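You operate a simulated robot arm through the tools that you are given. There is no shell and no other tool. Be economical: measure what you need, move in short steps, check, and stop when the job is done.

You run a simulated robot arm. Do the job below in one go: nothing can be reset, and whatever is moved stays where it is left.

## Task
Find the red limit knob's stored limit and set it back.
Fine: two knobs were knocked, the other is for later; select the red one's channel, raise the white signal knob till its lamp first lights; the card is old; no STORE; signal 0, selector OFF.
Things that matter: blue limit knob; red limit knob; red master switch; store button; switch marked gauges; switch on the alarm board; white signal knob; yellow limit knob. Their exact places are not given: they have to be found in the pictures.

The check looks at the end state, three seconds after you hand in, the way a careful person would. Anything else that was tipped, shoved, dropped, spilled or broken makes it a failure.

## Robot
A 7-joint arm with a two-finger parallel gripper on a trunk, on a base that drives. Base frame: it is fixed to the floor where the robot stands at the start and does not move with it; the origin is under the middle of the robot, x ahead of it, y to its left, z up; the surface under the hand at the start is at about z = 0.8. Lengths are in m, angles in rad, forces in N, time in s.
With the tool pointing down near the work surface it reaches from about 0.32 to 0.74 m from the robot's upright axis, wherever it stands. Its first joint turns from -2.496 to 2.496 rad. Places, roughly: blue limit knob [0.5, 0, 1.1]; red limit knob [0.5, -0.1, 1.1]; red master switch [0.5, -1.8, 1]; store button [0.5, -0.3, 1]; switch marked gauges [0.5, -1.8, 1.3]; switch on the alarm board [0.5, -0.1, 1]; white signal knob [0.5, 0, 1]; yellow limit knob [0.5, -0.3, 1.1]. Payload 3 kg.
The tool frame sits at the grasp point between the pads (the TCP): z along the fingers, y along the line on which they close. The tips reach 0.03 m beyond it. Largest opening 0.094 m; finger width 0.028, thickness 0.01; the body of the gripper, 0.05 by 0.096 m, starts 0.055 m behind the TCP.
Orientation is that of the tool frame in the base frame, as a unit quaternion [x, y, z, w]. With the fingers straight down and closing along the base's y, the tool's x points along the base's -x, its y along +y and its z along -z.

## Interface
- The arm moves only by the tool play_rows. Its argument "motion" is a list of rows, each a list of 7 numbers: the shift along the tool's x, y, z in m, then the turn, a rotation vector about the tool's x, y, z in rad, then the gripper command, from -1 (fully open) to 1 (shut), values between in proportion. In form: [[tx, ty, tz, ax, ay, az, hand], ...]. A call has 1 to 12 rows; each row is the pose to reach, as a shift and turn from the pose commanded when the call began, along the tool's axes at that moment. A row lasts 0.2 s, in which the tool goes at most 0.05 m and 0.15 rad; a call with a longer step from one row to the next is refused whole, and so is a gripper value outside its range. Where a pose cannot be reached the arm comes as near as it can. A force on the tool above 40 N (or 10 N above the force at the start of the call, whichever is more), or a blocked arm, ends the call early, and 0.2 s more pass. The fingers move at their own pace (about 0.045 m/s each) and stop on an object; they squeeze with about 42 N. The grip force told is the motor's: it shows also when the fingers shut on nothing. Time passes only in rows, and 0.2 s behind the last, so rows that repeat a pose let the fingers close. It gives the time, the measured TCP pose, the force on the tool (base axes), the opening and the grip force at its end, in the units of the frame above (readings bear some noise), with the torque about the TCP (base axes, N m) and any sound that the robot's microphone picked up.
- Cameras (640 x 400 px; columns grow to the right, rows downward): "scene" is now at [0.0443, 0.1133, 1.7482]; the picture's right is [-0.35, -0.94, 0.00], its down [-0.72, 0.27, -0.64] and it looks along [0.60, -0.22, -0.77] (base axes); focal length 278 px, centre (320, 200). "wrist" rides on the gripper at [0.076, 0.014, -0.102] in the tool frame; the picture's right is [-0.18, 0.98, 0.00], its down [-0.75, -0.14, -0.64] and it looks along [-0.63, -0.12, 0.77] (tool axes); focal length 243 px, centre (320, 200).
- camera(camera): a new picture of that camera. The clock stands still meanwhile.
- raise_lower(by): slides the trunk up (or, below 0, down) by that many m; the arm and the scene camera ride with it, the base frame stays. It gives what a move gives, with no picture.
- steer(legs): drives the robot by 1 to 6 legs, each [ahead, left, turn to the left] in m, m and rad, along the robot's own axes; the way and the turn of a leg run together, so that a leg with both is an arc; at most 1.5 m and 3.142 rad a leg. The arm and the cameras ride along, it lands a little off, and it stops where it bumps. It gives what a move gives.
- turn_head(pan, tilt): turns the head with the scene camera to pan (to the left, within 2.496 rad either way) and tilt (down, from -0.506 to 1.204), counted from straight ahead of the robot. It gives what a move gives.
- measure_at(camera, pixels): for up to 12 pixels [column, row] of the newest picture of that camera ("zoom" is the newest enlarged one), the place [x, y, z] in the base frame of the surface seen there, good to about 0.003 m. The clock stands still meanwhile.
- zoom(camera, box): a new picture of the part [left, top, right, bottom] of that camera's present view, enlarged. The clock stands still meanwhile.
- close_job(): hands the job in; it is judged then, once.

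Work in short steps. Measure before you move; look again where a grasp or a placing could have gone wrong, and mend it. You have 80 turns and 60 pictures in all, those below and enlarged ones among them. Open the gripper and draw the arm clear of the work before you hand the job in, unless the task says otherwise; then end with one line.

The tools are called as name(argument=value, ...) on one line, values as JSON. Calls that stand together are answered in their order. play_rows: Moves the arm, as the interface text tells. Its arguments: {"type":"object","properties":{"motion":{"type":"array","items":{"type":"array","items":{"type":"number"}}}},"required":["motion"]} The other tools are called the same way: raise_lower (by) slides the trunk up or down; steer (legs) drives the base; turn_head (pan, tilt) turns the head that bears the scene camera; camera (camera) takes a picture; measure_at (camera, pixels) gives the place of the surface under pixels of a picture; zoom (camera, box) takes an enlarged picture of a part of a camera's view; close_job () hands the job in.

At the start:

```text
clock: 0.0
eef_pos: [0.4417, -0.1926, 1.2547]
tcp_rot: [0.0, 1.0, 0.001, 0.0]
contact_force: [-0.2, 0.1, 0.2]
moment: [-0.04, -0.05, -0.04]
gripper_width: 0.0941
grip_force: 0.1
trunk travel left (down, up): [-0.2, 0.19]
robot x, y, heading: [-0.0021, -0.0006, 0.002]
head pan, tilt: [-0.354, 0.876]
```

scene: 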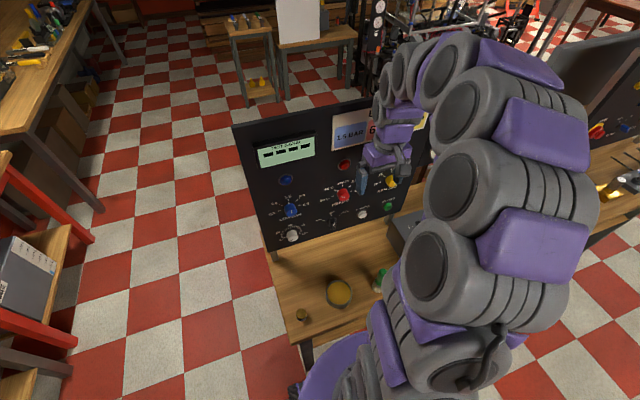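
wrist: 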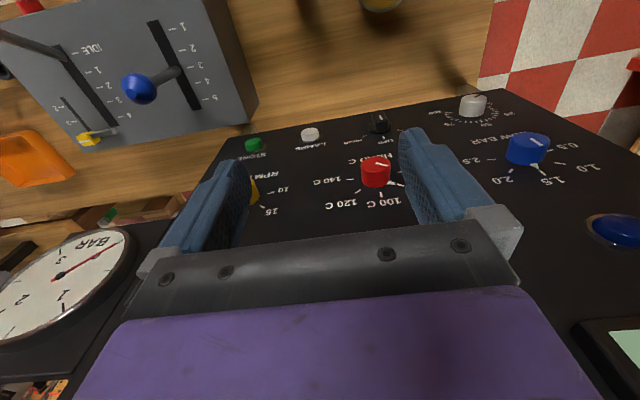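

The panel with the knobs shows at scene pixels (230-430, 100-250). I enlarge it to read its markings.

zoom(camera="scene", box=[230, 90, 430, 250])

zoom(camera="wrist", box=[230, 80, 640, 260])

measure_at(camera="scene", pixels=[[290, 211], [343, 195], [362, 214], [388, 207], [391, 180], [292, 236], [286, 180], [345, 165], [245, 135], [275, 245], [335, 222], [320, 205]])

```text
2.50 times, centred on (330, 170) of scene
```

zoom: 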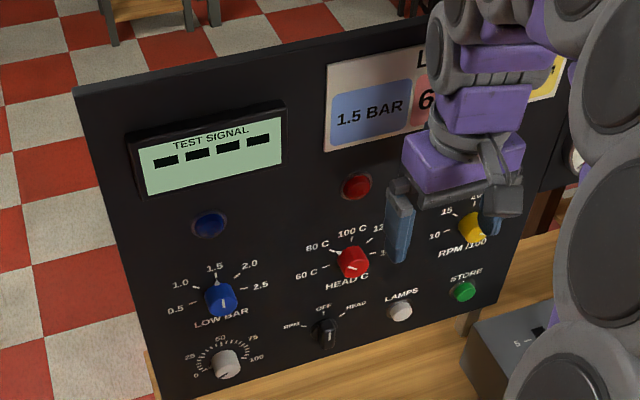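

```text
1.56 times, centred on (435, 170) of wrist
```

zoom: 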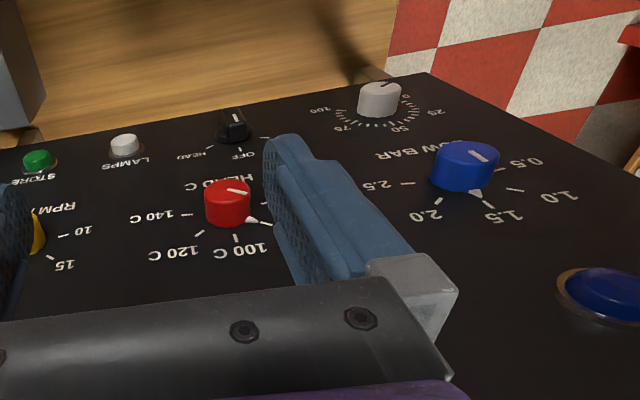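

```text
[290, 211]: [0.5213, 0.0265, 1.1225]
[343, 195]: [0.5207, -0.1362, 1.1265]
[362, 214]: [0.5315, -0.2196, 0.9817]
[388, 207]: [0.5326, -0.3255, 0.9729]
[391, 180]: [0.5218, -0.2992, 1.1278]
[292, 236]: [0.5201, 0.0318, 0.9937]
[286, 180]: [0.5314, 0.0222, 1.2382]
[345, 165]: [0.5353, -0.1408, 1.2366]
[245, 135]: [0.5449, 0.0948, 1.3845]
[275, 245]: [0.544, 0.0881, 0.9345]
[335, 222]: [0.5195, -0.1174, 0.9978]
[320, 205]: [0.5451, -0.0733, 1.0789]
```

The panel is an upright plane at x≈0.545 facing the robot, and the hand sits in front of it pointing down. I need room to point the hand at it, so I look behind before backing the base.

turn_head(pan=2.49, tilt=0.8)

camera(camera="scene")

```text
clock: 2.5
eef_pos: [0.4408, -0.192, 1.2549]
tcp_rot: [0.0, 1.0, 0.001, 0.001]
contact_force: [0.8, 1.3, -0.4]
moment: [0.03, -0.02, 0.0]
gripper_width: 0.0939
grip_force: 0.1
trunk travel left (down, up): [-0.2, 0.19]
robot x, y, heading: [0.0038, -0.0001, 0.002]
head pan, tilt: [2.491, 0.799]
```

```text
55 pictures are left
```

scene: 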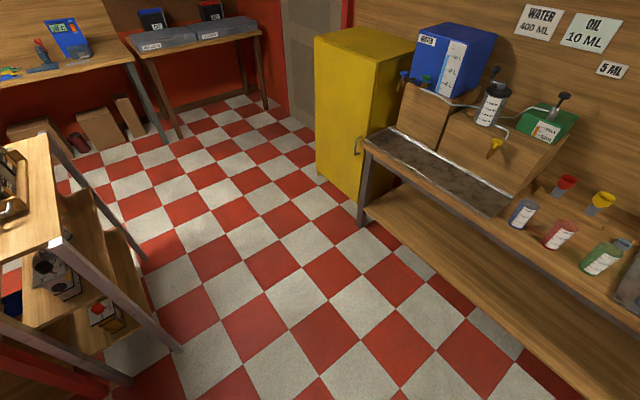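

Free floor lies behind, with a rack at lower left (180,350) and benches at the right. I measure their near edges.

measure_at(camera="scene", pixels=[[180, 350], [130, 385], [400, 260], [520, 380], [635, 300], [600, 390], [60, 240], [300, 390]])

```text
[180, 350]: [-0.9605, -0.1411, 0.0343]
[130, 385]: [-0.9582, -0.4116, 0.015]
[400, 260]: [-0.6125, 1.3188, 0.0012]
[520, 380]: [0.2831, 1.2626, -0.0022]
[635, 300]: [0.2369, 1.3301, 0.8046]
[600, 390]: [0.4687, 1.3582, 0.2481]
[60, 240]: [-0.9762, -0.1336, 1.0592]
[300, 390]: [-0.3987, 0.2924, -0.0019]
```

The rack is at x≈-0.96, so backing 0.22 m is safe. I back up and aim the head at the panel.

steer(legs=[[-0.22, 0, 0]])

turn_head(pan=-0.25, tilt=0.7)

play_rows(motion=[[0, 0, 0, 0, 0.14, 0, -1], [0, 0, 0, 0, 0.28, 0, -1], [0, 0, 0, 0, 0.42, 0, -1], [0, 0, 0, 0, 0.56, 0, -1]])

camera(camera="scene")

```text
clock: 4.2
eef_pos: [0.22, -0.1924, 1.2553]
tcp_rot: [0.001, 1.0, 0.0, 0.0]
contact_force: [0.0, 0.1, -0.1]
moment: [0.02, -0.02, 0.0]
gripper_width: 0.0939
grip_force: 0.1
trunk travel left (down, up): [-0.2, 0.19]
robot x, y, heading: [-0.2178, -0.0002, -0.004]
head pan, tilt: [2.491, 0.799]
```

```text
clock: 6.6
eef_pos: [0.2207, -0.1922, 1.2556]
tcp_rot: [0.001, 1.0, 0.001, 0.0]
contact_force: [-0.1, -0.3, -0.2]
moment: [-0.01, 0.04, -0.02]
gripper_width: 0.0941
grip_force: 0.1
trunk travel left (down, up): [-0.2, 0.19]
robot x, y, heading: [-0.2194, 0.0035, -0.001]
head pan, tilt: [-0.25, 0.7]
```

```text
clock: 7.6
eef_pos: [0.2217, -0.1926, 1.2539]
tcp_rot: [0.0, 0.961, 0.0, -0.277]
contact_force: [-0.6, 0.3, 0.2]
moment: [0.0, -0.04, 0.03]
gripper_width: 0.0939
grip_force: 0.1
trunk travel left (down, up): [-0.2, 0.19]
robot x, y, heading: [-0.2187, -0.0007, -0.004]
head pan, tilt: [-0.25, 0.7]
```

```text
54 pictures are left
```

scene: 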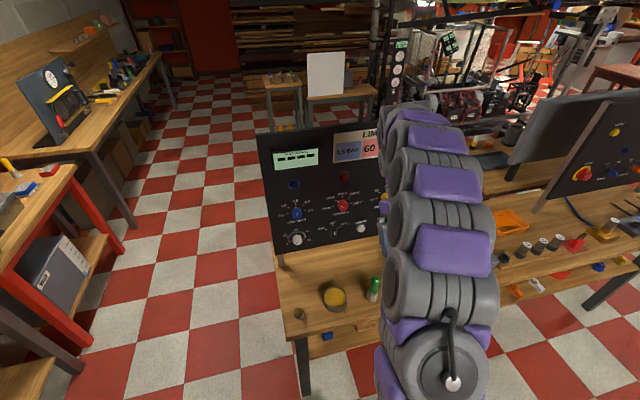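

The hand tipped the wrong way (z now toward -x), so I turn the other way while moving forward 0.12 m.

play_rows(motion=[[0, 0, 0, 0, -0.14, 0, -1], [0, 0, 0, 0, -0.28, 0, -1], [0, 0, 0, 0, -0.42, 0, -1], [0, 0, 0, 0, -0.56, 0, -1], [-0.02, 0, -0.013, 0, -0.7, 0, -1], [-0.04, 0, -0.026, 0, -0.84, 0, -1], [-0.06, 0, -0.039, 0, -0.98, 0, -1], [-0.08, 0, -0.052, 0, -1.12, 0, -1], [-0.1, 0, -0.064, 0, -1.26, 0, -1], [-0.1, 0, -0.064, 0, -1.4, 0, -1], [-0.1, 0, -0.064, 0, -1.54, 0, -1], [-0.1, 0, -0.064, 0, -1.68, 0, -1]])

play_rows(motion=[[0, 0, 0, 0, -0.14, 0, -1], [0, 0, 0, 0, -0.28, 0, -1], [0, 0, 0, 0, -0.42, 0, -1], [0, 0, 0, 0, -0.451, 0, -1]])

camera(camera="scene")

camera(camera="wrist")

```text
clock: 10.2
eef_pos: [0.3393, -0.1933, 1.2563]
tcp_rot: [0.001, 0.847, 0.0, 0.532]
contact_force: [0.7, -0.6, 0.3]
moment: [-0.01, 0.01, 0.0]
gripper_width: 0.0941
grip_force: 0.2
trunk travel left (down, up): [-0.2, 0.19]
robot x, y, heading: [-0.2209, -0.0009, -0.001]
head pan, tilt: [-0.25, 0.7]
```

```text
clock: 11.2
eef_pos: [0.3408, -0.2019, 1.2696]
tcp_rot: [0.0, 0.727, 0.001, 0.687]
contact_force: [-0.3, 0.1, 0.4]
moment: [0.02, 0.03, -0.02]
gripper_width: 0.094
grip_force: 0.1
out of reach, approached as far as the arm can: row 3, 4
trunk travel left (down, up): [-0.2, 0.19]
robot x, y, heading: [-0.2195, 0.001, -0.001]
head pan, tilt: [-0.25, 0.7]
```

```text
53 pictures are left
```

scene: 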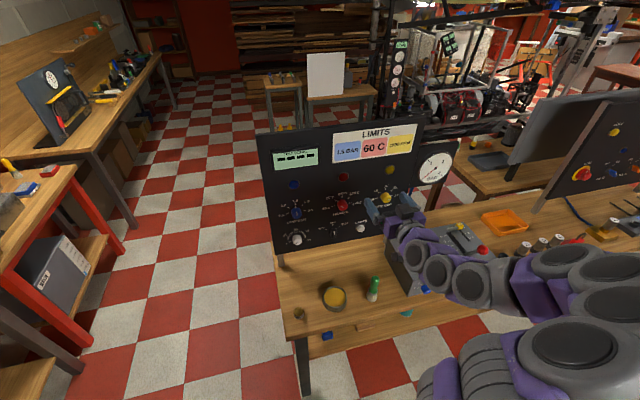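

```text
52 pictures are left
```

wrist: 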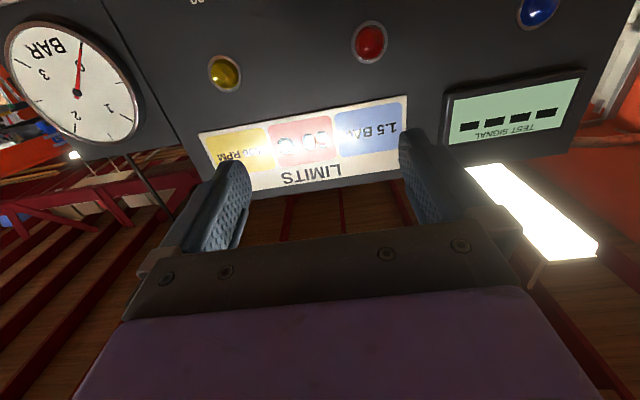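

The arm swung to the right and the panel is clear. I enlarge it for the markings.

zoom(camera="scene", box=[270, 180, 370, 250])

measure_at(camera="zoom", pixels=[[320, 200]])

```text
5.71 times, centred on (320, 215) of scene
```

zoom: 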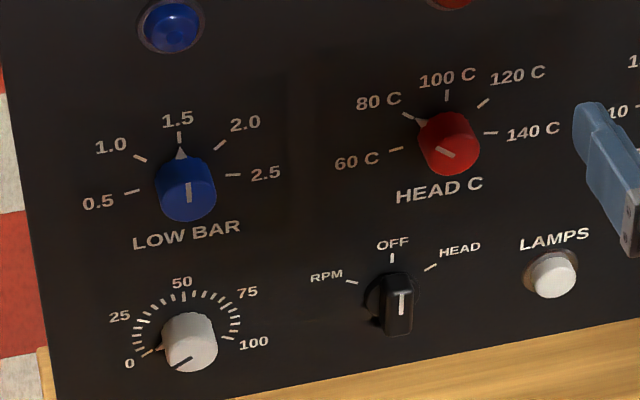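

```text
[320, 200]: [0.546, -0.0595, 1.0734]
```

The pointer is the little white triangle on each skirt: blue 1.5, red about 80, signal near 0, selector OFF. I measure the knobs, dial marks and bench items.

measure_at(camera="zoom", pixels=[[451, 148], [409, 116], [396, 149], [447, 96], [483, 102], [491, 133], [428, 150], [478, 145], [398, 305], [412, 303], [188, 345], [217, 342]])

measure_at(camera="scene", pixels=[[376, 279], [372, 300], [335, 285], [334, 296], [298, 312], [300, 270], [440, 245], [460, 228], [481, 247], [455, 262]])

```text
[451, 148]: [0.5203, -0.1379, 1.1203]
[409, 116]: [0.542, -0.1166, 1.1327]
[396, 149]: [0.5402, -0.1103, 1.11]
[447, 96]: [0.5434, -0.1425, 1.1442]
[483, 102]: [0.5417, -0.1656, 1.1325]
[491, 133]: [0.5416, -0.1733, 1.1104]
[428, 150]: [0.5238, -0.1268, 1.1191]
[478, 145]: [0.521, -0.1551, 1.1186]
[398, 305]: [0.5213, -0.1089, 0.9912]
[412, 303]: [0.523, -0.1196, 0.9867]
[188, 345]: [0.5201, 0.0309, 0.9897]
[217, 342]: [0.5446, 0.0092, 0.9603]
```

```text
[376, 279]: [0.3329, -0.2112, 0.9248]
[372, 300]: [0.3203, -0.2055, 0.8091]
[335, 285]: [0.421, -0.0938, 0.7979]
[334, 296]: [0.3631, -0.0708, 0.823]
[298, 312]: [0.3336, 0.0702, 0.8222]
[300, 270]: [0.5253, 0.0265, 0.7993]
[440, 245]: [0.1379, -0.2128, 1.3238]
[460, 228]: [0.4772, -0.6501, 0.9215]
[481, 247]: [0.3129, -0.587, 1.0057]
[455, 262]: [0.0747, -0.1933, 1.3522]
```

Bench top is z≈0.8 and the bottle top (376,279) reaches 0.925 at (0.33,-0.21). I bring the hand down to in front of the selector at a safe height, straight ahead.

play_rows(motion=[[0.034, 0.0125, 0.013, 0, 0, 0, -1], [0.068, 0.025, 0.026, 0, 0, 0, -1], [0.102, 0.0375, 0.04, 0, 0, 0, -1], [0.136, 0.05, 0.053, 0, 0, 0, -1], [0.17, 0.0625, 0.066, 0, 0, 0, -1], [0.205, 0.075, 0.08, 0, 0, 0, -1]])

camera(camera="scene")

camera(camera="wrist")

```text
clock: 12.6
eef_pos: [0.4089, -0.1269, 1.0623]
tcp_rot: [0.001, 0.727, 0.0, 0.687]
contact_force: [0.0, -0.8, 0.2]
moment: [-0.03, 0.04, -0.01]
gripper_width: 0.094
grip_force: 0.1
trunk travel left (down, up): [-0.2, 0.19]
robot x, y, heading: [-0.2163, 0.0047, -0.003]
head pan, tilt: [-0.25, 0.7]
```

```text
50 pictures are left
```

scene: 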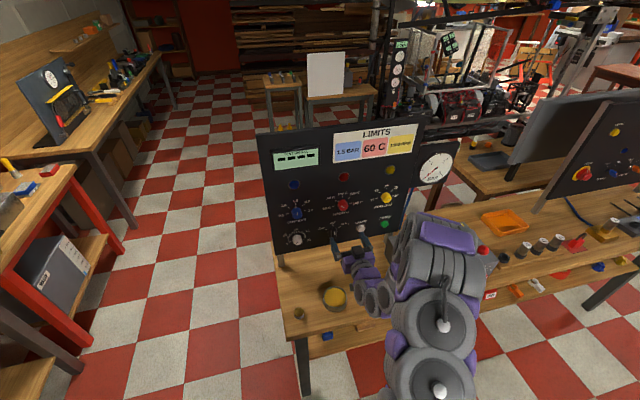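

```text
49 pictures are left
```

wrist: 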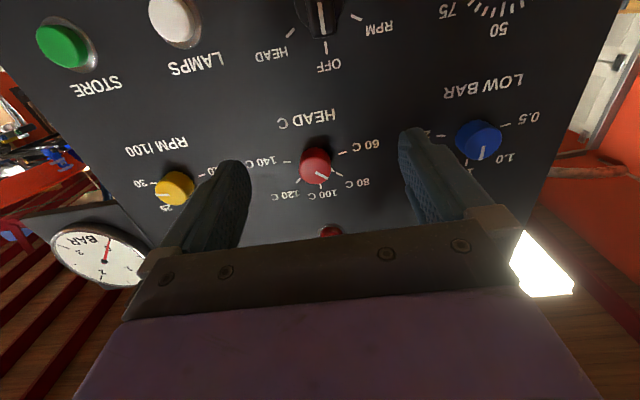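

The hand is now before the panel, still pitched ~0.06 rad. I check whether the forearm is clear of the bottle at (375,290).

zoom(camera="scene", box=[310, 220, 430, 330])

measure_at(camera="scene", pixels=[[378, 300], [364, 285], [365, 302], [372, 315], [395, 320], [385, 345], [410, 250], [400, 300]])

```text
3.64 times, centred on (370, 275) of scene
```

zoom: 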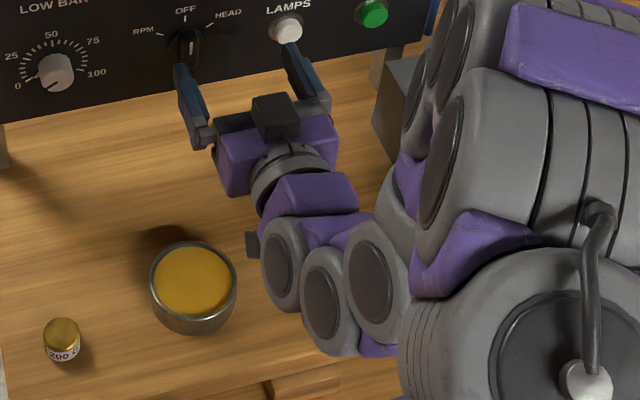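

```text
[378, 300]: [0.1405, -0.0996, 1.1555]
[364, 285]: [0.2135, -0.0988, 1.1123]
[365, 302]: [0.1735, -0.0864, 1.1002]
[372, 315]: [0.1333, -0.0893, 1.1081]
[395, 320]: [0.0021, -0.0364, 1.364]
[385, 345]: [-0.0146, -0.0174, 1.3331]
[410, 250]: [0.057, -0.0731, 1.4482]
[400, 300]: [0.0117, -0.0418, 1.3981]
```

The links ride at z≈1.1, above the bottle. I measure selector and knobs in the wrist picture for a second estimate.

measure_at(camera="wrist", pixels=[[310, 5], [330, 5], [319, 20], [326, 46], [310, 163], [301, 163], [331, 163], [316, 150], [316, 182], [346, 151], [283, 160], [321, 190]])

zoom(camera="wrist", box=[240, 100, 400, 210])

```text
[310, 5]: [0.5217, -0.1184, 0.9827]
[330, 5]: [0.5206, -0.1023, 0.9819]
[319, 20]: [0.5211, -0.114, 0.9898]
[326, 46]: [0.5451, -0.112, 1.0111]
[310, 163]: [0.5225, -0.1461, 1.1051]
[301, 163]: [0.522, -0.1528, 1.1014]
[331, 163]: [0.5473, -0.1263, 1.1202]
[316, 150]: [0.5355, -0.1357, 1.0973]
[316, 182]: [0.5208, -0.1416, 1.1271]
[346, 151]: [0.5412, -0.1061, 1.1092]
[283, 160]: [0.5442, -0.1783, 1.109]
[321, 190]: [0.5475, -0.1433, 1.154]
```

```text
3.64 times, centred on (320, 155) of wrist
```

zoom: 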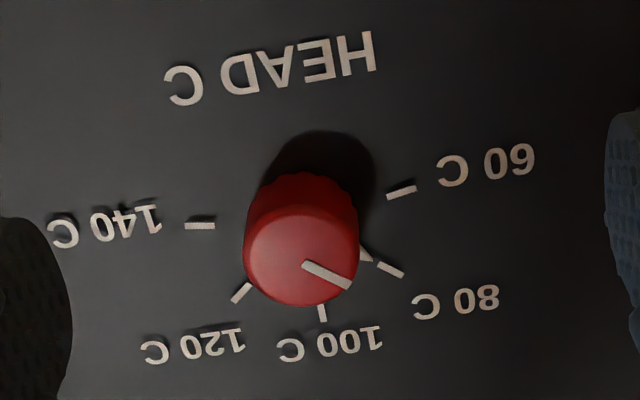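

Selector handle centre is about (y -0.111, z 0.987), red knob (-0.141, 1.113). I align straight in front of the selector with the fingers partly closed and level the pitch.

play_rows(motion=[[0.025, 0.005, 0.008, 0, -0.02, 0, -0.3], [0.05, 0.011, 0.017, 0, -0.04, 0, -0.3], [0.0737, 0.016, 0.025, 0, -0.057, 0, -0.3], [0.0737, 0.016, 0.025, 0, -0.057, 0, -0.3]])

camera(camera="wrist")

zoom(camera="scene", box=[310, 220, 430, 330])

```text
clock: 13.6
eef_pos: [0.4288, -0.1116, 0.9875]
tcp_rot: [0.001, 0.707, -0.001, 0.707]
contact_force: [-0.4, -0.7, -0.1]
moment: [0.0, -0.03, 0.01]
gripper_width: 0.0611
grip_force: 0.0
trunk travel left (down, up): [-0.2, 0.19]
robot x, y, heading: [-0.2219, -0.0018, -0.003]
head pan, tilt: [-0.25, 0.7]
```

```text
46 pictures are left
```

wrist: 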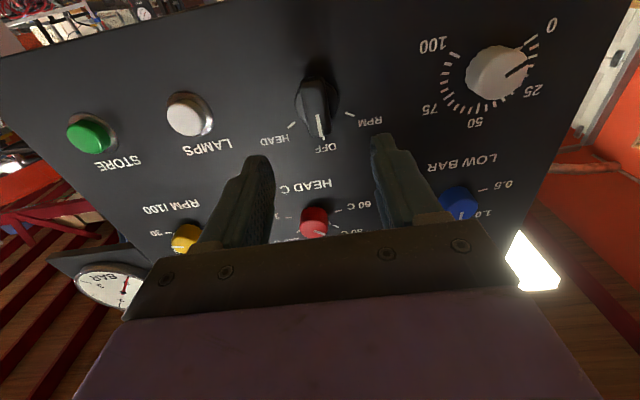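

```text
3.64 times, centred on (370, 275) of scene
```

zoom: 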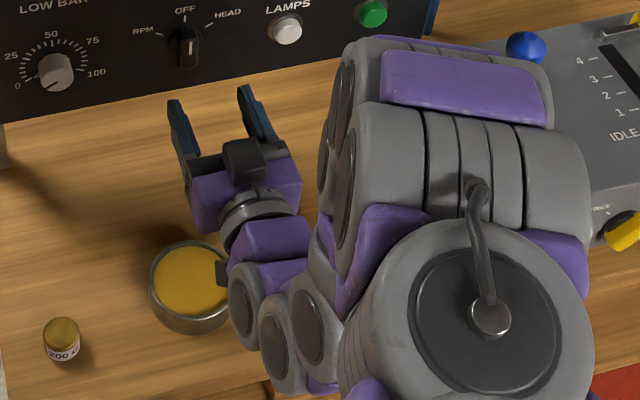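

Pose is exact and level. I measure selector handle and signal knob from this closer wrist picture.

measure_at(camera="wrist", pixels=[[299, 110], [323, 110], [309, 90], [318, 136], [292, 125], [349, 113], [324, 142], [510, 72], [490, 80], [527, 70], [500, 95], [530, 42]])

zoom(camera="wrist", box=[250, 10, 570, 210])

```text
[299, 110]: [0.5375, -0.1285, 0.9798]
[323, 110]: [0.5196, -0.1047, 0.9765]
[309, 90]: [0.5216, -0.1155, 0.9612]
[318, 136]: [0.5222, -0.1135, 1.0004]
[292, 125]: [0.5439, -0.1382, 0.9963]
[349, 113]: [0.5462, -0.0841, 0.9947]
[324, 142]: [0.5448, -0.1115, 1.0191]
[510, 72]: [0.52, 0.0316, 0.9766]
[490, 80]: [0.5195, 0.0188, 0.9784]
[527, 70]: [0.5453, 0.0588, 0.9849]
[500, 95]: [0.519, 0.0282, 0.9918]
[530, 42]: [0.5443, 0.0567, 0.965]
```

```text
2.00 times, centred on (410, 110) of wrist
```

zoom: 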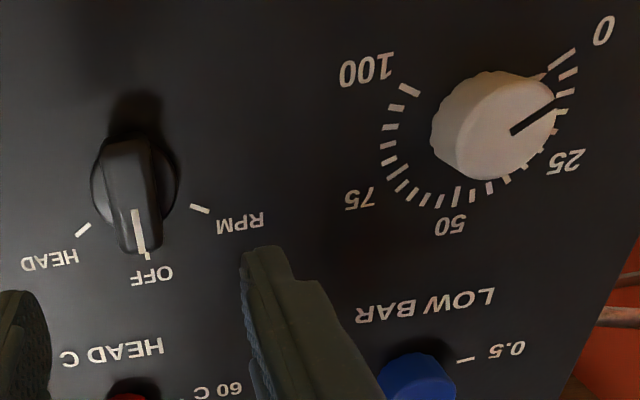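

Selector centre is y≈-0.111, z≈0.980, with RPM/HEAD marks about ±60°. I advance so the tips stop short of the panel and close on the handle.

play_rows(motion=[[0.007, 0, 0.03, 0, 0, 0, -0.3], [0.007, 0, 0.055, 0, 0, 0, -0.3], [0.007, 0, 0.077, 0, 0, 0, -0.3], [0.007, 0, 0.077, 0, 0, 0, 0.3], [0.007, 0, 0.077, 0, 0, 0, 1], [0.007, 0, 0.077, 0, 0, 0, 1], [0.007, 0, 0.077, 0, 0, 0, 1]])

```text
clock: 15.2
eef_pos: [0.5072, -0.1115, 0.9824]
tcp_rot: [0.001, 0.707, 0.0, 0.708]
contact_force: [3.3, -5.4, 1.0]
moment: [0.02, 0.15, 0.22]
gripper_width: 0.02
grip_force: 41.0
trunk travel left (down, up): [-0.2, 0.19]
robot x, y, heading: [-0.2188, -0.0017, 0.003]
head pan, tilt: [-0.25, 0.7]
```

The handle is gripped at 0.020 m with low side force. I turn it clockwise about 60° toward HEAD.

play_rows(motion=[[0, 0, 0, 0, 0, 0.13, 1], [0, 0, 0, 0, 0, 0.26, 1], [0, 0, 0, 0, 0, 0.39, 1], [0, 0, 0, 0, 0, 0.52, 1], [0, 0, 0, 0, 0, 0.65, 1], [0, 0, 0, 0, 0, 0.78, 1], [0, 0, 0, 0, 0, 0.91, 1], [0, 0, 0, 0, 0, 1.03, 1], [0, 0, 0, 0, 0, 1.03, 1]])

camera(camera="wrist")

zoom(camera="scene", box=[260, 130, 420, 250])

```text
clock: 17.2
eef_pos: [0.507, -0.1135, 0.9804]
tcp_rot: [0.35, 0.614, 0.349, 0.615]
contact_force: [2.7, -16.1, 5.6]
moment: [0.01, -0.24, -0.79]
gripper_width: 0.02
grip_force: 44.9
trunk travel left (down, up): [-0.2, 0.19]
robot x, y, heading: [-0.2185, 0.0005, 0.0]
head pan, tilt: [-0.25, 0.7]
```

```text
43 pictures are left
```

wrist: 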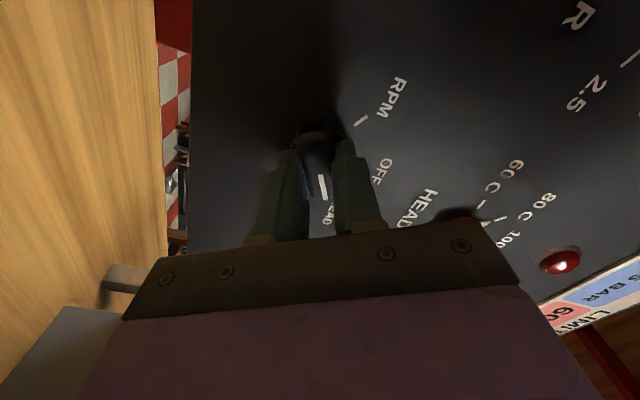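

```text
3.33 times, centred on (340, 190) of scene
```

zoom: 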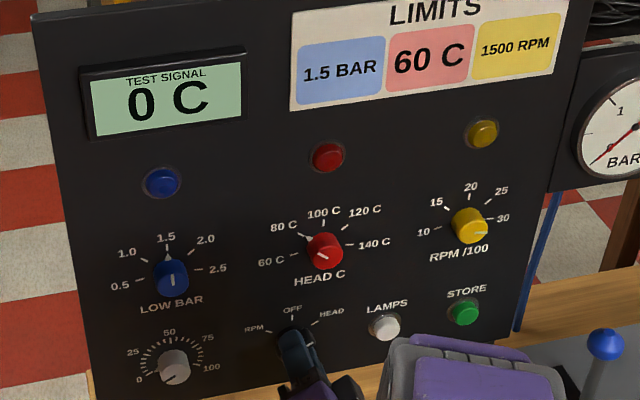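

Display reads "0 C": the HEAD channel is selected. I open, back straight off and rotate the hand back level.

play_rows(motion=[[0, 0, 0, 0, 0, 0, 0], [0, 0, 0, 0, 0, 0, -0.2], [0, 0, 0, 0, 0, 0, -0.2], [0, 0, -0.03, 0, 0, 0, -0.2], [0, 0, -0.075, 0, 0, -0.13, -0.2], [0, 0, -0.075, 0, 0, -0.27, -0.2], [0, 0, -0.075, 0, 0, -0.41, -0.2], [0, 0, -0.075, 0, 0, -0.55, -0.2], [0, 0, -0.075, 0, 0, -0.69, -0.2], [0, 0, -0.075, 0, 0, -0.83, -0.2], [0, 0, -0.075, 0, 0, -0.97, -0.2], [0, 0, -0.075, 0, 0, -1.03, -0.2]])

play_rows(motion=[[0, 0.035, 0, 0, 0, 0, -0.2], [0, 0.07, 0, 0, 0, 0, -0.2], [0, 0.105, 0, 0, 0, 0, -0.2], [0, 0.14, 0, 0, 0, 0, -0.2], [0, 0.14, 0, 0, 0, 0, -0.2]])

camera(camera="wrist")

zoom(camera="scene", box=[260, 130, 420, 250])

```text
clock: 19.8
eef_pos: [0.4316, -0.1107, 0.9808]
tcp_rot: [0.0, 0.707, -0.001, 0.707]
contact_force: [0.2, 0.2, 0.1]
moment: [-0.01, 0.02, 0.01]
gripper_width: 0.0564
grip_force: 0.2
trunk travel left (down, up): [-0.2, 0.19]
robot x, y, heading: [-0.2163, 0.002, -0.003]
head pan, tilt: [-0.25, 0.7]
```

```text
clock: 21.0
eef_pos: [0.4317, 0.0296, 0.9789]
tcp_rot: [0.0, 0.707, 0.0, 0.707]
contact_force: [-1.0, 0.2, 0.4]
moment: [-0.02, -0.02, 0.02]
gripper_width: 0.0564
grip_force: 0.0
trunk travel left (down, up): [-0.2, 0.19]
robot x, y, heading: [-0.2157, -0.0005, -0.003]
head pan, tilt: [-0.25, 0.7]
```

```text
41 pictures are left
```

wrist: 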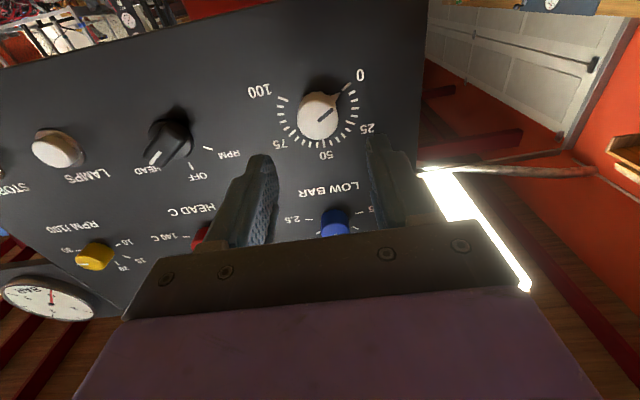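

```text
3.33 times, centred on (340, 190) of scene
```

zoom: 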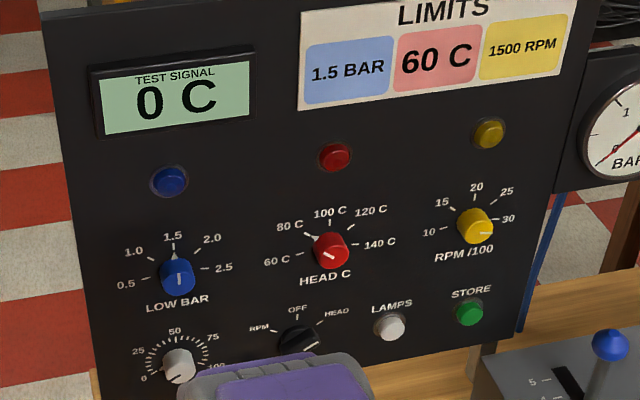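

Selector points to HEAD and the display still reads 0 C. I measure the signal knob's face and marks in the wrist picture.

measure_at(camera="wrist", pixels=[[301, 118], [316, 118], [334, 114], [317, 100], [319, 134], [283, 100], [348, 87], [324, 145], [280, 122], [358, 113]])

zoom(camera="wrist", box=[240, 60, 400, 160])

```text
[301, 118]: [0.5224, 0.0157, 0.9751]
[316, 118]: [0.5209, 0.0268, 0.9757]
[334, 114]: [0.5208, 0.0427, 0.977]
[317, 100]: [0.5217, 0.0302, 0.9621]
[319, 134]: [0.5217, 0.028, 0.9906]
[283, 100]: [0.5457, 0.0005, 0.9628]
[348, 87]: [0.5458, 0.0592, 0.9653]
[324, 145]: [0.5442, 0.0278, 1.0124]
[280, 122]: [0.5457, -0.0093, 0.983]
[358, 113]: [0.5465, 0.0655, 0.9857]
```

```text
4.00 times, centred on (320, 110) of wrist
```

zoom: 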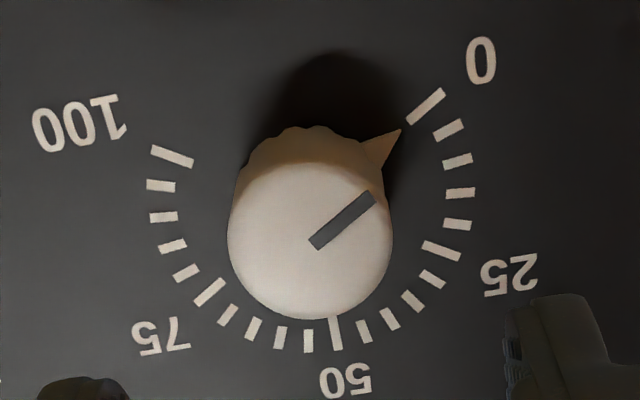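

The signal knob (centre y≈0.029, z≈0.977, Ø≈0.03) stands at 0, with 12° per 5 units. I pre-turn the hand counter-clockwise 1.2 rad, then advance and grip.

play_rows(motion=[[0.002, 0, 0, 0, 0, -0.14, -0.2], [0.002, 0, 0, 0, 0, -0.28, -0.2], [0.002, 0, 0, 0, 0, -0.42, -0.2], [0.002, 0, 0, 0, 0, -0.56, -0.2], [0.002, 0, 0, 0, 0, -0.7, -0.2], [0.002, 0, 0, 0, 0, -0.84, -0.2], [0.002, 0, 0, 0, 0, -0.98, -0.2], [0.002, 0, 0, 0, 0, -1.12, -0.2], [0.002, 0, 0, 0, 0, -1.25, -0.2], [0.002, 0, 0, 0, 0, -1.25, -0.2]])

play_rows(motion=[[0, 0, 0.03, 0, 0, 0, -0.2], [0, 0, 0.055, 0, 0, 0, -0.2], [0, 0, 0.075, 0, 0, 0, -0.2], [0, 0, 0.075, 0, 0, 0, 0.3], [0, 0, 0.075, 0, 0, 0, 1], [0, 0, 0.075, 0, 0, 0, 1], [0, 0, 0.075, 0, 0, 0, 1]])

zoom(camera="scene", box=[260, 130, 420, 250])

```text
clock: 23.2
eef_pos: [0.4322, 0.0309, 0.9783]
tcp_rot: [-0.413, 0.573, -0.415, 0.573]
contact_force: [0.3, -0.3, -0.1]
moment: [-0.02, 0.0, -0.03]
gripper_width: 0.0564
grip_force: 0.0
trunk travel left (down, up): [-0.2, 0.19]
robot x, y, heading: [-0.2195, -0.0018, 0.001]
head pan, tilt: [-0.25, 0.7]
```

```text
clock: 24.8
eef_pos: [0.5081, 0.029, 0.9802]
tcp_rot: [-0.412, 0.572, -0.415, 0.575]
contact_force: [10.1, -2.0, 21.9]
moment: [-0.07, 0.13, -0.33]
gripper_width: 0.0334
grip_force: 44.8
trunk travel left (down, up): [-0.2, 0.19]
robot x, y, heading: [-0.2174, -0.0002, -0.002]
head pan, tilt: [-0.25, 0.7]
```

```text
3.33 times, centred on (340, 190) of scene
```

zoom: 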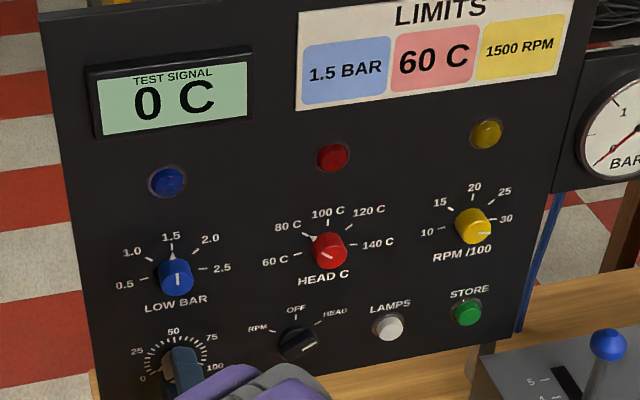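

Gripped, with ~22 N pushing up, so I ease the hand 3 mm up while turning 0.6 rad clockwise and then look at the display.

play_rows(motion=[[-0.001, -0.0028, 0, 0, 0, 0, 1], [-0.001, -0.0028, 0, 0, 0, 0.1, 1], [-0.001, -0.0028, 0, 0, 0, 0.2, 1], [-0.001, -0.0028, 0, 0, 0, 0.3, 1], [-0.001, -0.0028, 0, 0, 0, 0.4, 1], [-0.001, -0.0028, 0, 0, 0, 0.5, 1], [-0.001, -0.0028, 0, 0, 0, 0.6, 1]])

zoom(camera="scene", box=[260, 130, 420, 250])

```text
clock: 26.4
eef_pos: [0.5087, 0.0287, 0.9809]
tcp_rot: [-0.224, 0.67, -0.225, 0.671]
contact_force: [18.9, -6.2, 16.3]
moment: [-0.05, 0.73, -0.49]
gripper_width: 0.0336
grip_force: 45.6
trunk travel left (down, up): [-0.2, 0.19]
robot x, y, heading: [-0.2168, 0.0019, -0.007]
head pan, tilt: [-0.25, 0.7]
```

```text
3.33 times, centred on (340, 190) of scene
```

zoom: 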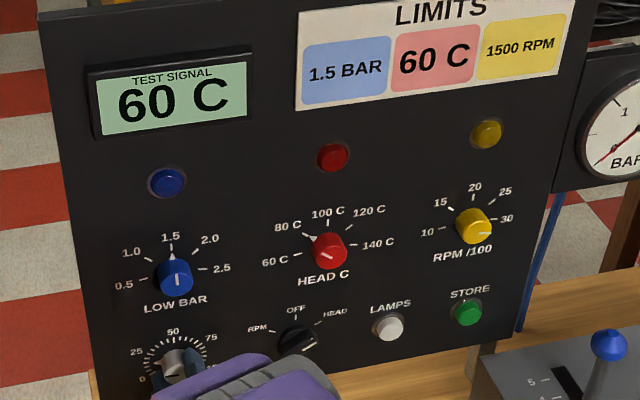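

60 C, red lamp dark. I go on in small steps of 0.08 rad and watch.

play_rows(motion=[[0, 0, 0, 0, 0, 0.04, 1], [0, 0, 0, 0, 0, 0.08, 1], [0, 0, 0, 0, 0, 0.08, 1]])

zoom(camera="scene", box=[260, 130, 420, 250])

```text
clock: 27.2
eef_pos: [0.5081, 0.0279, 0.981]
tcp_rot: [-0.197, 0.678, -0.198, 0.679]
contact_force: [21.8, -7.4, 14.3]
moment: [-0.06, -0.2, 0.18]
gripper_width: 0.0335
grip_force: 45.4
trunk travel left (down, up): [-0.2, 0.19]
robot x, y, heading: [-0.2161, -0.001, 0.0]
head pan, tilt: [-0.25, 0.7]
```

```text
3.33 times, centred on (340, 190) of scene
```

zoom: 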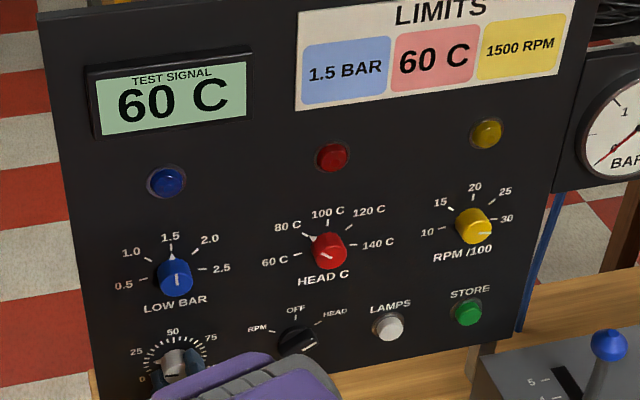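

Display still 60 C, so it steps coarsely. I continue by 0.2 rad.

play_rows(motion=[[0, 0, 0, 0, 0, 0.07, 1], [0, 0, 0, 0, 0, 0.14, 1], [0, 0, 0, 0, 0, 0.2, 1], [0, 0, 0, 0, 0, 0.2, 1]])

zoom(camera="scene", box=[260, 130, 420, 250])

```text
clock: 28.2
eef_pos: [0.5075, 0.0282, 0.9815]
tcp_rot: [-0.128, 0.695, -0.13, 0.696]
contact_force: [20.2, -9.2, 14.9]
moment: [-0.04, -0.35, 0.18]
gripper_width: 0.0333
grip_force: 44.3
trunk travel left (down, up): [-0.2, 0.19]
robot x, y, heading: [-0.2193, 0.0015, 0.003]
head pan, tilt: [-0.25, 0.7]
```

```text
3.33 times, centred on (340, 190) of scene
```

zoom: 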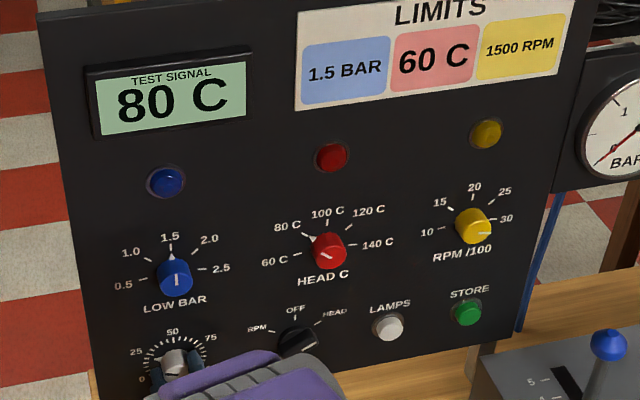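

80 C, lamp dark. Continue by 0.2 rad.

play_rows(motion=[[0, 0, 0, 0, 0, 0.07, 1], [0, 0, 0, 0, 0, 0.14, 1], [0, 0, 0, 0, 0, 0.2, 1], [0, 0, 0, 0, 0, 0.2, 1]])

zoom(camera="scene", box=[260, 130, 420, 250])

```text
clock: 29.2
eef_pos: [0.509, 0.0273, 0.9809]
tcp_rot: [-0.058, 0.704, -0.06, 0.705]
contact_force: [19.8, -10.7, 14.6]
moment: [-0.02, -0.21, 0.22]
gripper_width: 0.0334
grip_force: 45.2
trunk travel left (down, up): [-0.2, 0.19]
robot x, y, heading: [-0.2167, -0.0017, -0.001]
head pan, tilt: [-0.25, 0.7]
```

```text
3.33 times, centred on (340, 190) of scene
```

zoom: 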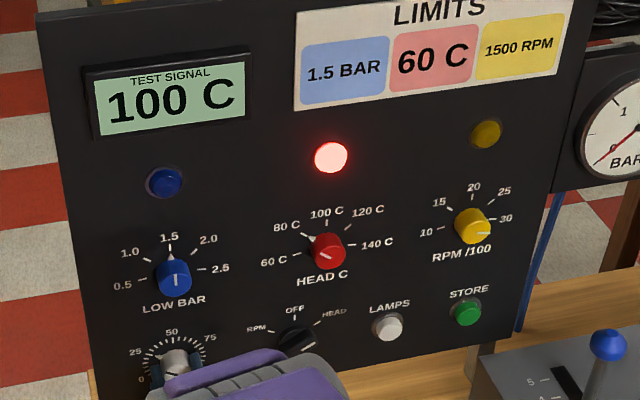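

The red lamp lit at 100 C. I back off 0.08 rad to confirm the lamp and the display change together.

play_rows(motion=[[0, 0, 0, 0, 0, -0.05, 1], [0, 0, 0, 0, 0, -0.1, 1], [0, 0, 0, 0, 0, -0.1, 1]])

zoom(camera="scene", box=[260, 130, 420, 250])

```text
clock: 30.0
eef_pos: [0.5078, 0.0272, 0.9821]
tcp_rot: [-0.093, 0.7, -0.095, 0.701]
contact_force: [18.8, -12.1, 14.7]
moment: [-0.03, -0.68, 0.3]
gripper_width: 0.0334
grip_force: 45.3
trunk travel left (down, up): [-0.2, 0.19]
robot x, y, heading: [-0.2194, -0.0046, -0.003]
head pan, tilt: [-0.25, 0.7]
```

```text
3.33 times, centred on (340, 190) of scene
```

zoom: 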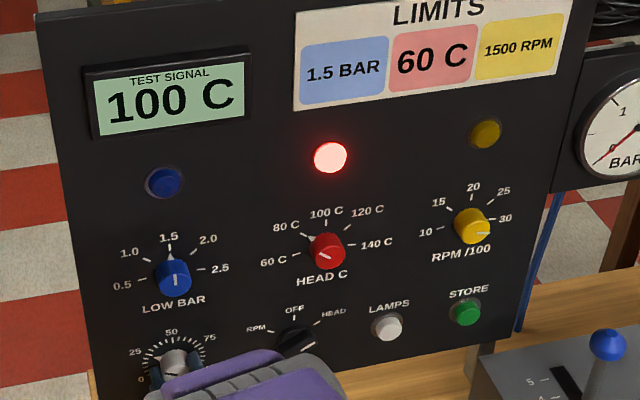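

Still 100 C and lit, so the stored limit is 100 C. I turn the signal knob back 0.98 rad to 0.

play_rows(motion=[[0, 0, 0, 0, 0, -0.12, 1], [0, 0, 0, 0, 0, -0.24, 1], [0, 0, 0, 0, 0, -0.36, 1], [0, 0, 0, 0, 0, -0.48, 1], [0, 0, 0, 0, 0, -0.6, 1], [0, 0, 0, 0, 0, -0.72, 1], [0, 0, 0, 0, 0, -0.84, 1], [0, 0, 0, 0, 0, -0.93, 1], [0, 0, 0, 0, 0, -1.0, 1], [0, 0, 0, 0, 0, -1.0, 1]])

zoom(camera="scene", box=[260, 130, 420, 250])

```text
clock: 32.2
eef_pos: [0.5085, 0.029, 0.9807]
tcp_rot: [-0.419, 0.569, -0.42, 0.569]
contact_force: [14.2, -4.2, 2.9]
moment: [0.56, -0.43, -0.19]
gripper_width: 0.0334
grip_force: 45.1
trunk travel left (down, up): [-0.2, 0.19]
robot x, y, heading: [-0.2171, -0.0012, -0.008]
head pan, tilt: [-0.25, 0.7]
```

```text
3.33 times, centred on (340, 190) of scene
```

zoom: 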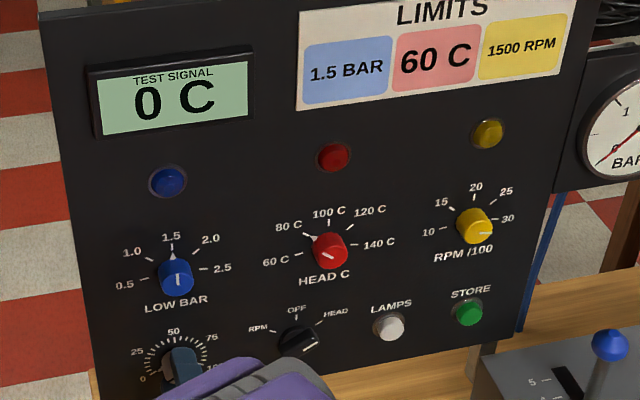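

Display is 0 C, lamp out. I release, back off, rotate level and verify the signal pointer.

play_rows(motion=[[0, 0, 0, 0, 0, 0, 0], [0, 0, 0, 0, 0, 0, -0.2], [0, 0, 0, 0, 0, 0, -0.2], [0, 0, -0.03, 0, 0, 0, -0.2], [0, 0, -0.075, 0, 0, 0.13, -0.2], [0, 0, -0.075, 0, 0, 0.27, -0.2], [0, 0, -0.075, 0, 0, 0.41, -0.2], [0, 0, -0.075, 0, 0, 0.55, -0.2], [0, 0, -0.075, 0, 0, 0.69, -0.2], [0, 0, -0.075, 0, 0, 0.83, -0.2], [0, 0, -0.075, 0, 0, 0.97, -0.2], [0, 0, -0.075, 0, 0, 1.11, -0.2]])

play_rows(motion=[[0, 0, 0, 0, 0, 0.14, -0.2], [0, 0, 0, 0, 0, 0.16, -0.2]])

zoom(camera="wrist", box=[240, 60, 400, 160])

```text
clock: 34.8
eef_pos: [0.4313, 0.0304, 0.9819]
tcp_rot: [-0.056, 0.705, -0.057, 0.705]
contact_force: [0.3, -0.1, 0.6]
moment: [0.0, 0.03, 0.02]
gripper_width: 0.0564
grip_force: 0.0
trunk travel left (down, up): [-0.2, 0.19]
robot x, y, heading: [-0.2212, 0.0005, 0.001]
head pan, tilt: [-0.25, 0.7]
```

```text
clock: 35.4
eef_pos: [0.4321, 0.0305, 0.9826]
tcp_rot: [0.001, 0.707, 0.0, 0.708]
contact_force: [-0.1, -0.4, -0.1]
moment: [0.01, 0.02, 0.0]
gripper_width: 0.0565
grip_force: 0.1
trunk travel left (down, up): [-0.2, 0.19]
robot x, y, heading: [-0.2185, -0.0, -0.001]
head pan, tilt: [-0.25, 0.7]
```

```text
4.00 times, centred on (320, 110) of wrist
```

zoom: 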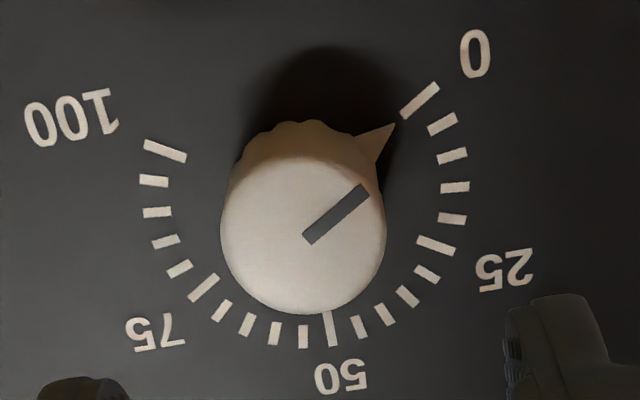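

Signal is at 0 exactly as at the start. I move the hand in front of the red knob.

play_rows(motion=[[-0.026, -0.034, 0, 0, 0, 0, -0.2], [-0.052, -0.068, 0, 0, 0, 0, -0.2], [-0.078, -0.102, 0, 0, 0, 0, -0.2], [-0.104, -0.136, 0, 0, 0, 0, -0.2], [-0.1305, -0.1715, 0, 0, 0, 0, -0.2], [-0.1305, -0.1715, 0, 0, 0, 0, -0.2]])

zoom(camera="wrist", box=[240, 60, 400, 160])

measure_at(camera="zoom", pixels=[[230, 230], [385, 230], [305, 160], [305, 300], [305, 230]])

```text
clock: 36.8
eef_pos: [0.4339, -0.1432, 1.1122]
tcp_rot: [0.002, 0.707, -0.001, 0.707]
contact_force: [-1.2, 0.0, 0.0]
moment: [-0.01, -0.03, 0.0]
gripper_width: 0.0564
grip_force: 0.0
trunk travel left (down, up): [-0.2, 0.19]
robot x, y, heading: [-0.2193, 0.0005, 0.001]
head pan, tilt: [-0.25, 0.7]
```

```text
4.00 times, centred on (320, 110) of wrist
```

zoom: 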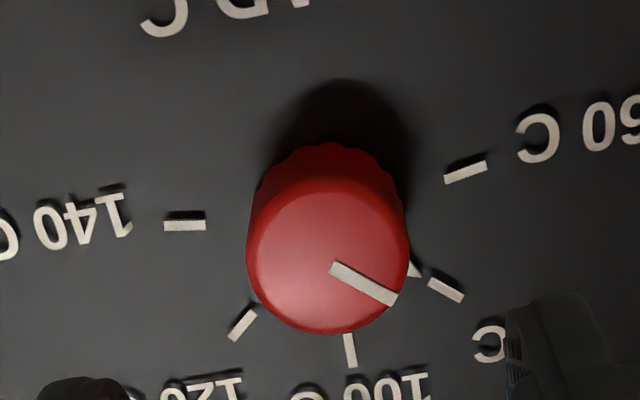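

```text
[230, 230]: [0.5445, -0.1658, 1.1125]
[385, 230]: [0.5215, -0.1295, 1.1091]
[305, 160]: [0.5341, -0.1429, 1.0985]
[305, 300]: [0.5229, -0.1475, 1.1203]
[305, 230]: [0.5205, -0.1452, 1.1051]
```

Compared with the signal grip, the red knob's centre is about y -0.140, z 1.116; the dial steps are about 50°. I shift, pre-turn -0.4 rad, advance and grip.

play_rows(motion=[[-0.004, 0.003, 0, 0, 0, -0.13, -0.2], [-0.004, 0.003, 0, 0, 0, -0.26, -0.2], [-0.004, 0.003, 0, 0, 0, -0.4, -0.2], [-0.004, 0.003, 0.03, 0, 0, -0.4, -0.2], [-0.004, 0.003, 0.055, 0, 0, -0.4, -0.2], [-0.004, 0.003, 0.074, 0, 0, -0.4, -0.2], [-0.004, 0.003, 0.074, 0, 0, -0.4, 0.3], [-0.004, 0.003, 0.074, 0, 0, -0.4, 1], [-0.004, 0.003, 0.074, 0, 0, -0.4, 1], [-0.004, 0.003, 0.074, 0, 0, -0.4, 1]])

zoom(camera="scene", box=[260, 130, 420, 250])

```text
clock: 39.0
eef_pos: [0.5065, -0.1411, 1.1171]
tcp_rot: [-0.137, 0.692, -0.143, 0.695]
contact_force: [7.9, -9.6, 12.0]
moment: [-0.04, -0.26, 0.22]
gripper_width: 0.0334
grip_force: 45.0
trunk travel left (down, up): [-0.2, 0.19]
robot x, y, heading: [-0.218, -0.0005, -0.006]
head pan, tilt: [-0.25, 0.7]
```

```text
3.33 times, centred on (340, 190) of scene
```

zoom: 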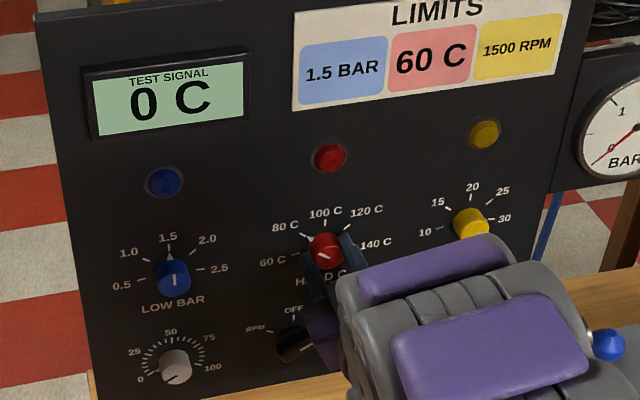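

Gripped well; pointer still at 80. I turn clockwise 0.85 rad and check.

play_rows(motion=[[0, 0, 0, 0, 0, 0.12, 1], [0, 0, 0, 0, 0, 0.24, 1], [0, 0, 0, 0, 0, 0.36, 1], [0, 0, 0, 0, 0, 0.48, 1], [0, 0, 0, 0, 0, 0.6, 1], [0, 0, 0, 0, 0, 0.72, 1], [0, 0, 0, 0, 0, 0.8, 1], [0, 0, 0, 0, 0, 0.85, 1], [0, 0, 0, 0, 0, 0.85, 1]])

zoom(camera="scene", box=[310, 170, 374, 210])

```text
clock: 40.8
eef_pos: [0.5054, -0.1429, 1.1178]
tcp_rot: [0.153, 0.689, 0.143, 0.694]
contact_force: [3.7, -22.7, -4.9]
moment: [-0.08, -0.19, -0.65]
gripper_width: 0.0334
grip_force: 44.8
trunk travel left (down, up): [-0.2, 0.19]
robot x, y, heading: [-0.2176, 0.0005, -0.001]
head pan, tilt: [-0.25, 0.7]
stopped in row 8: the force on the tool passed its limit at 41 N (the readings are from after the stop); the commanded pose is now the measured one
```

```text
10.00 times, centred on (342, 190) of scene
```

zoom: 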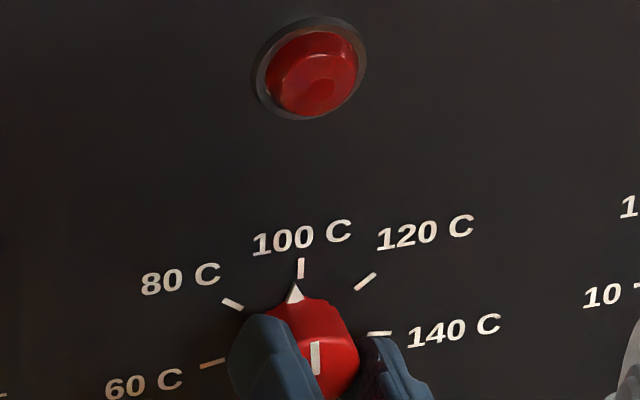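

The pointer tip (295,287) is about 3° short of the 100 mark (300,270); turned so far ≈0.82 rad of 0.873. I add 0.055 rad.

play_rows(motion=[[0, 0, 0, 0, 0, 0.03, 1], [0, 0, 0, 0, 0, 0.06, 1], [0, 0, 0, 0, 0, 0.06, 1]])

zoom(camera="scene", box=[310, 170, 374, 210])

```text
clock: 41.5
eef_pos: [0.505, -0.1428, 1.117]
tcp_rot: [0.172, 0.685, 0.166, 0.689]
contact_force: [8.3, -37.8, -6.5]
moment: [-0.11, 0.28, -0.13]
gripper_width: 0.0335
grip_force: 45.4
trunk travel left (down, up): [-0.2, 0.19]
robot x, y, heading: [-0.2163, 0.0012, -0.002]
head pan, tilt: [-0.25, 0.7]
```

```text
10.00 times, centred on (342, 190) of scene
```

zoom: 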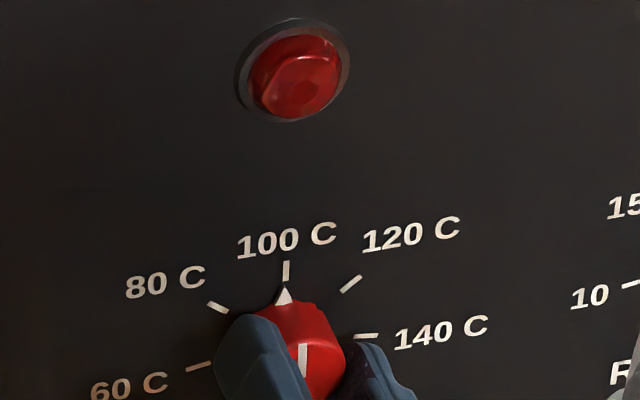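

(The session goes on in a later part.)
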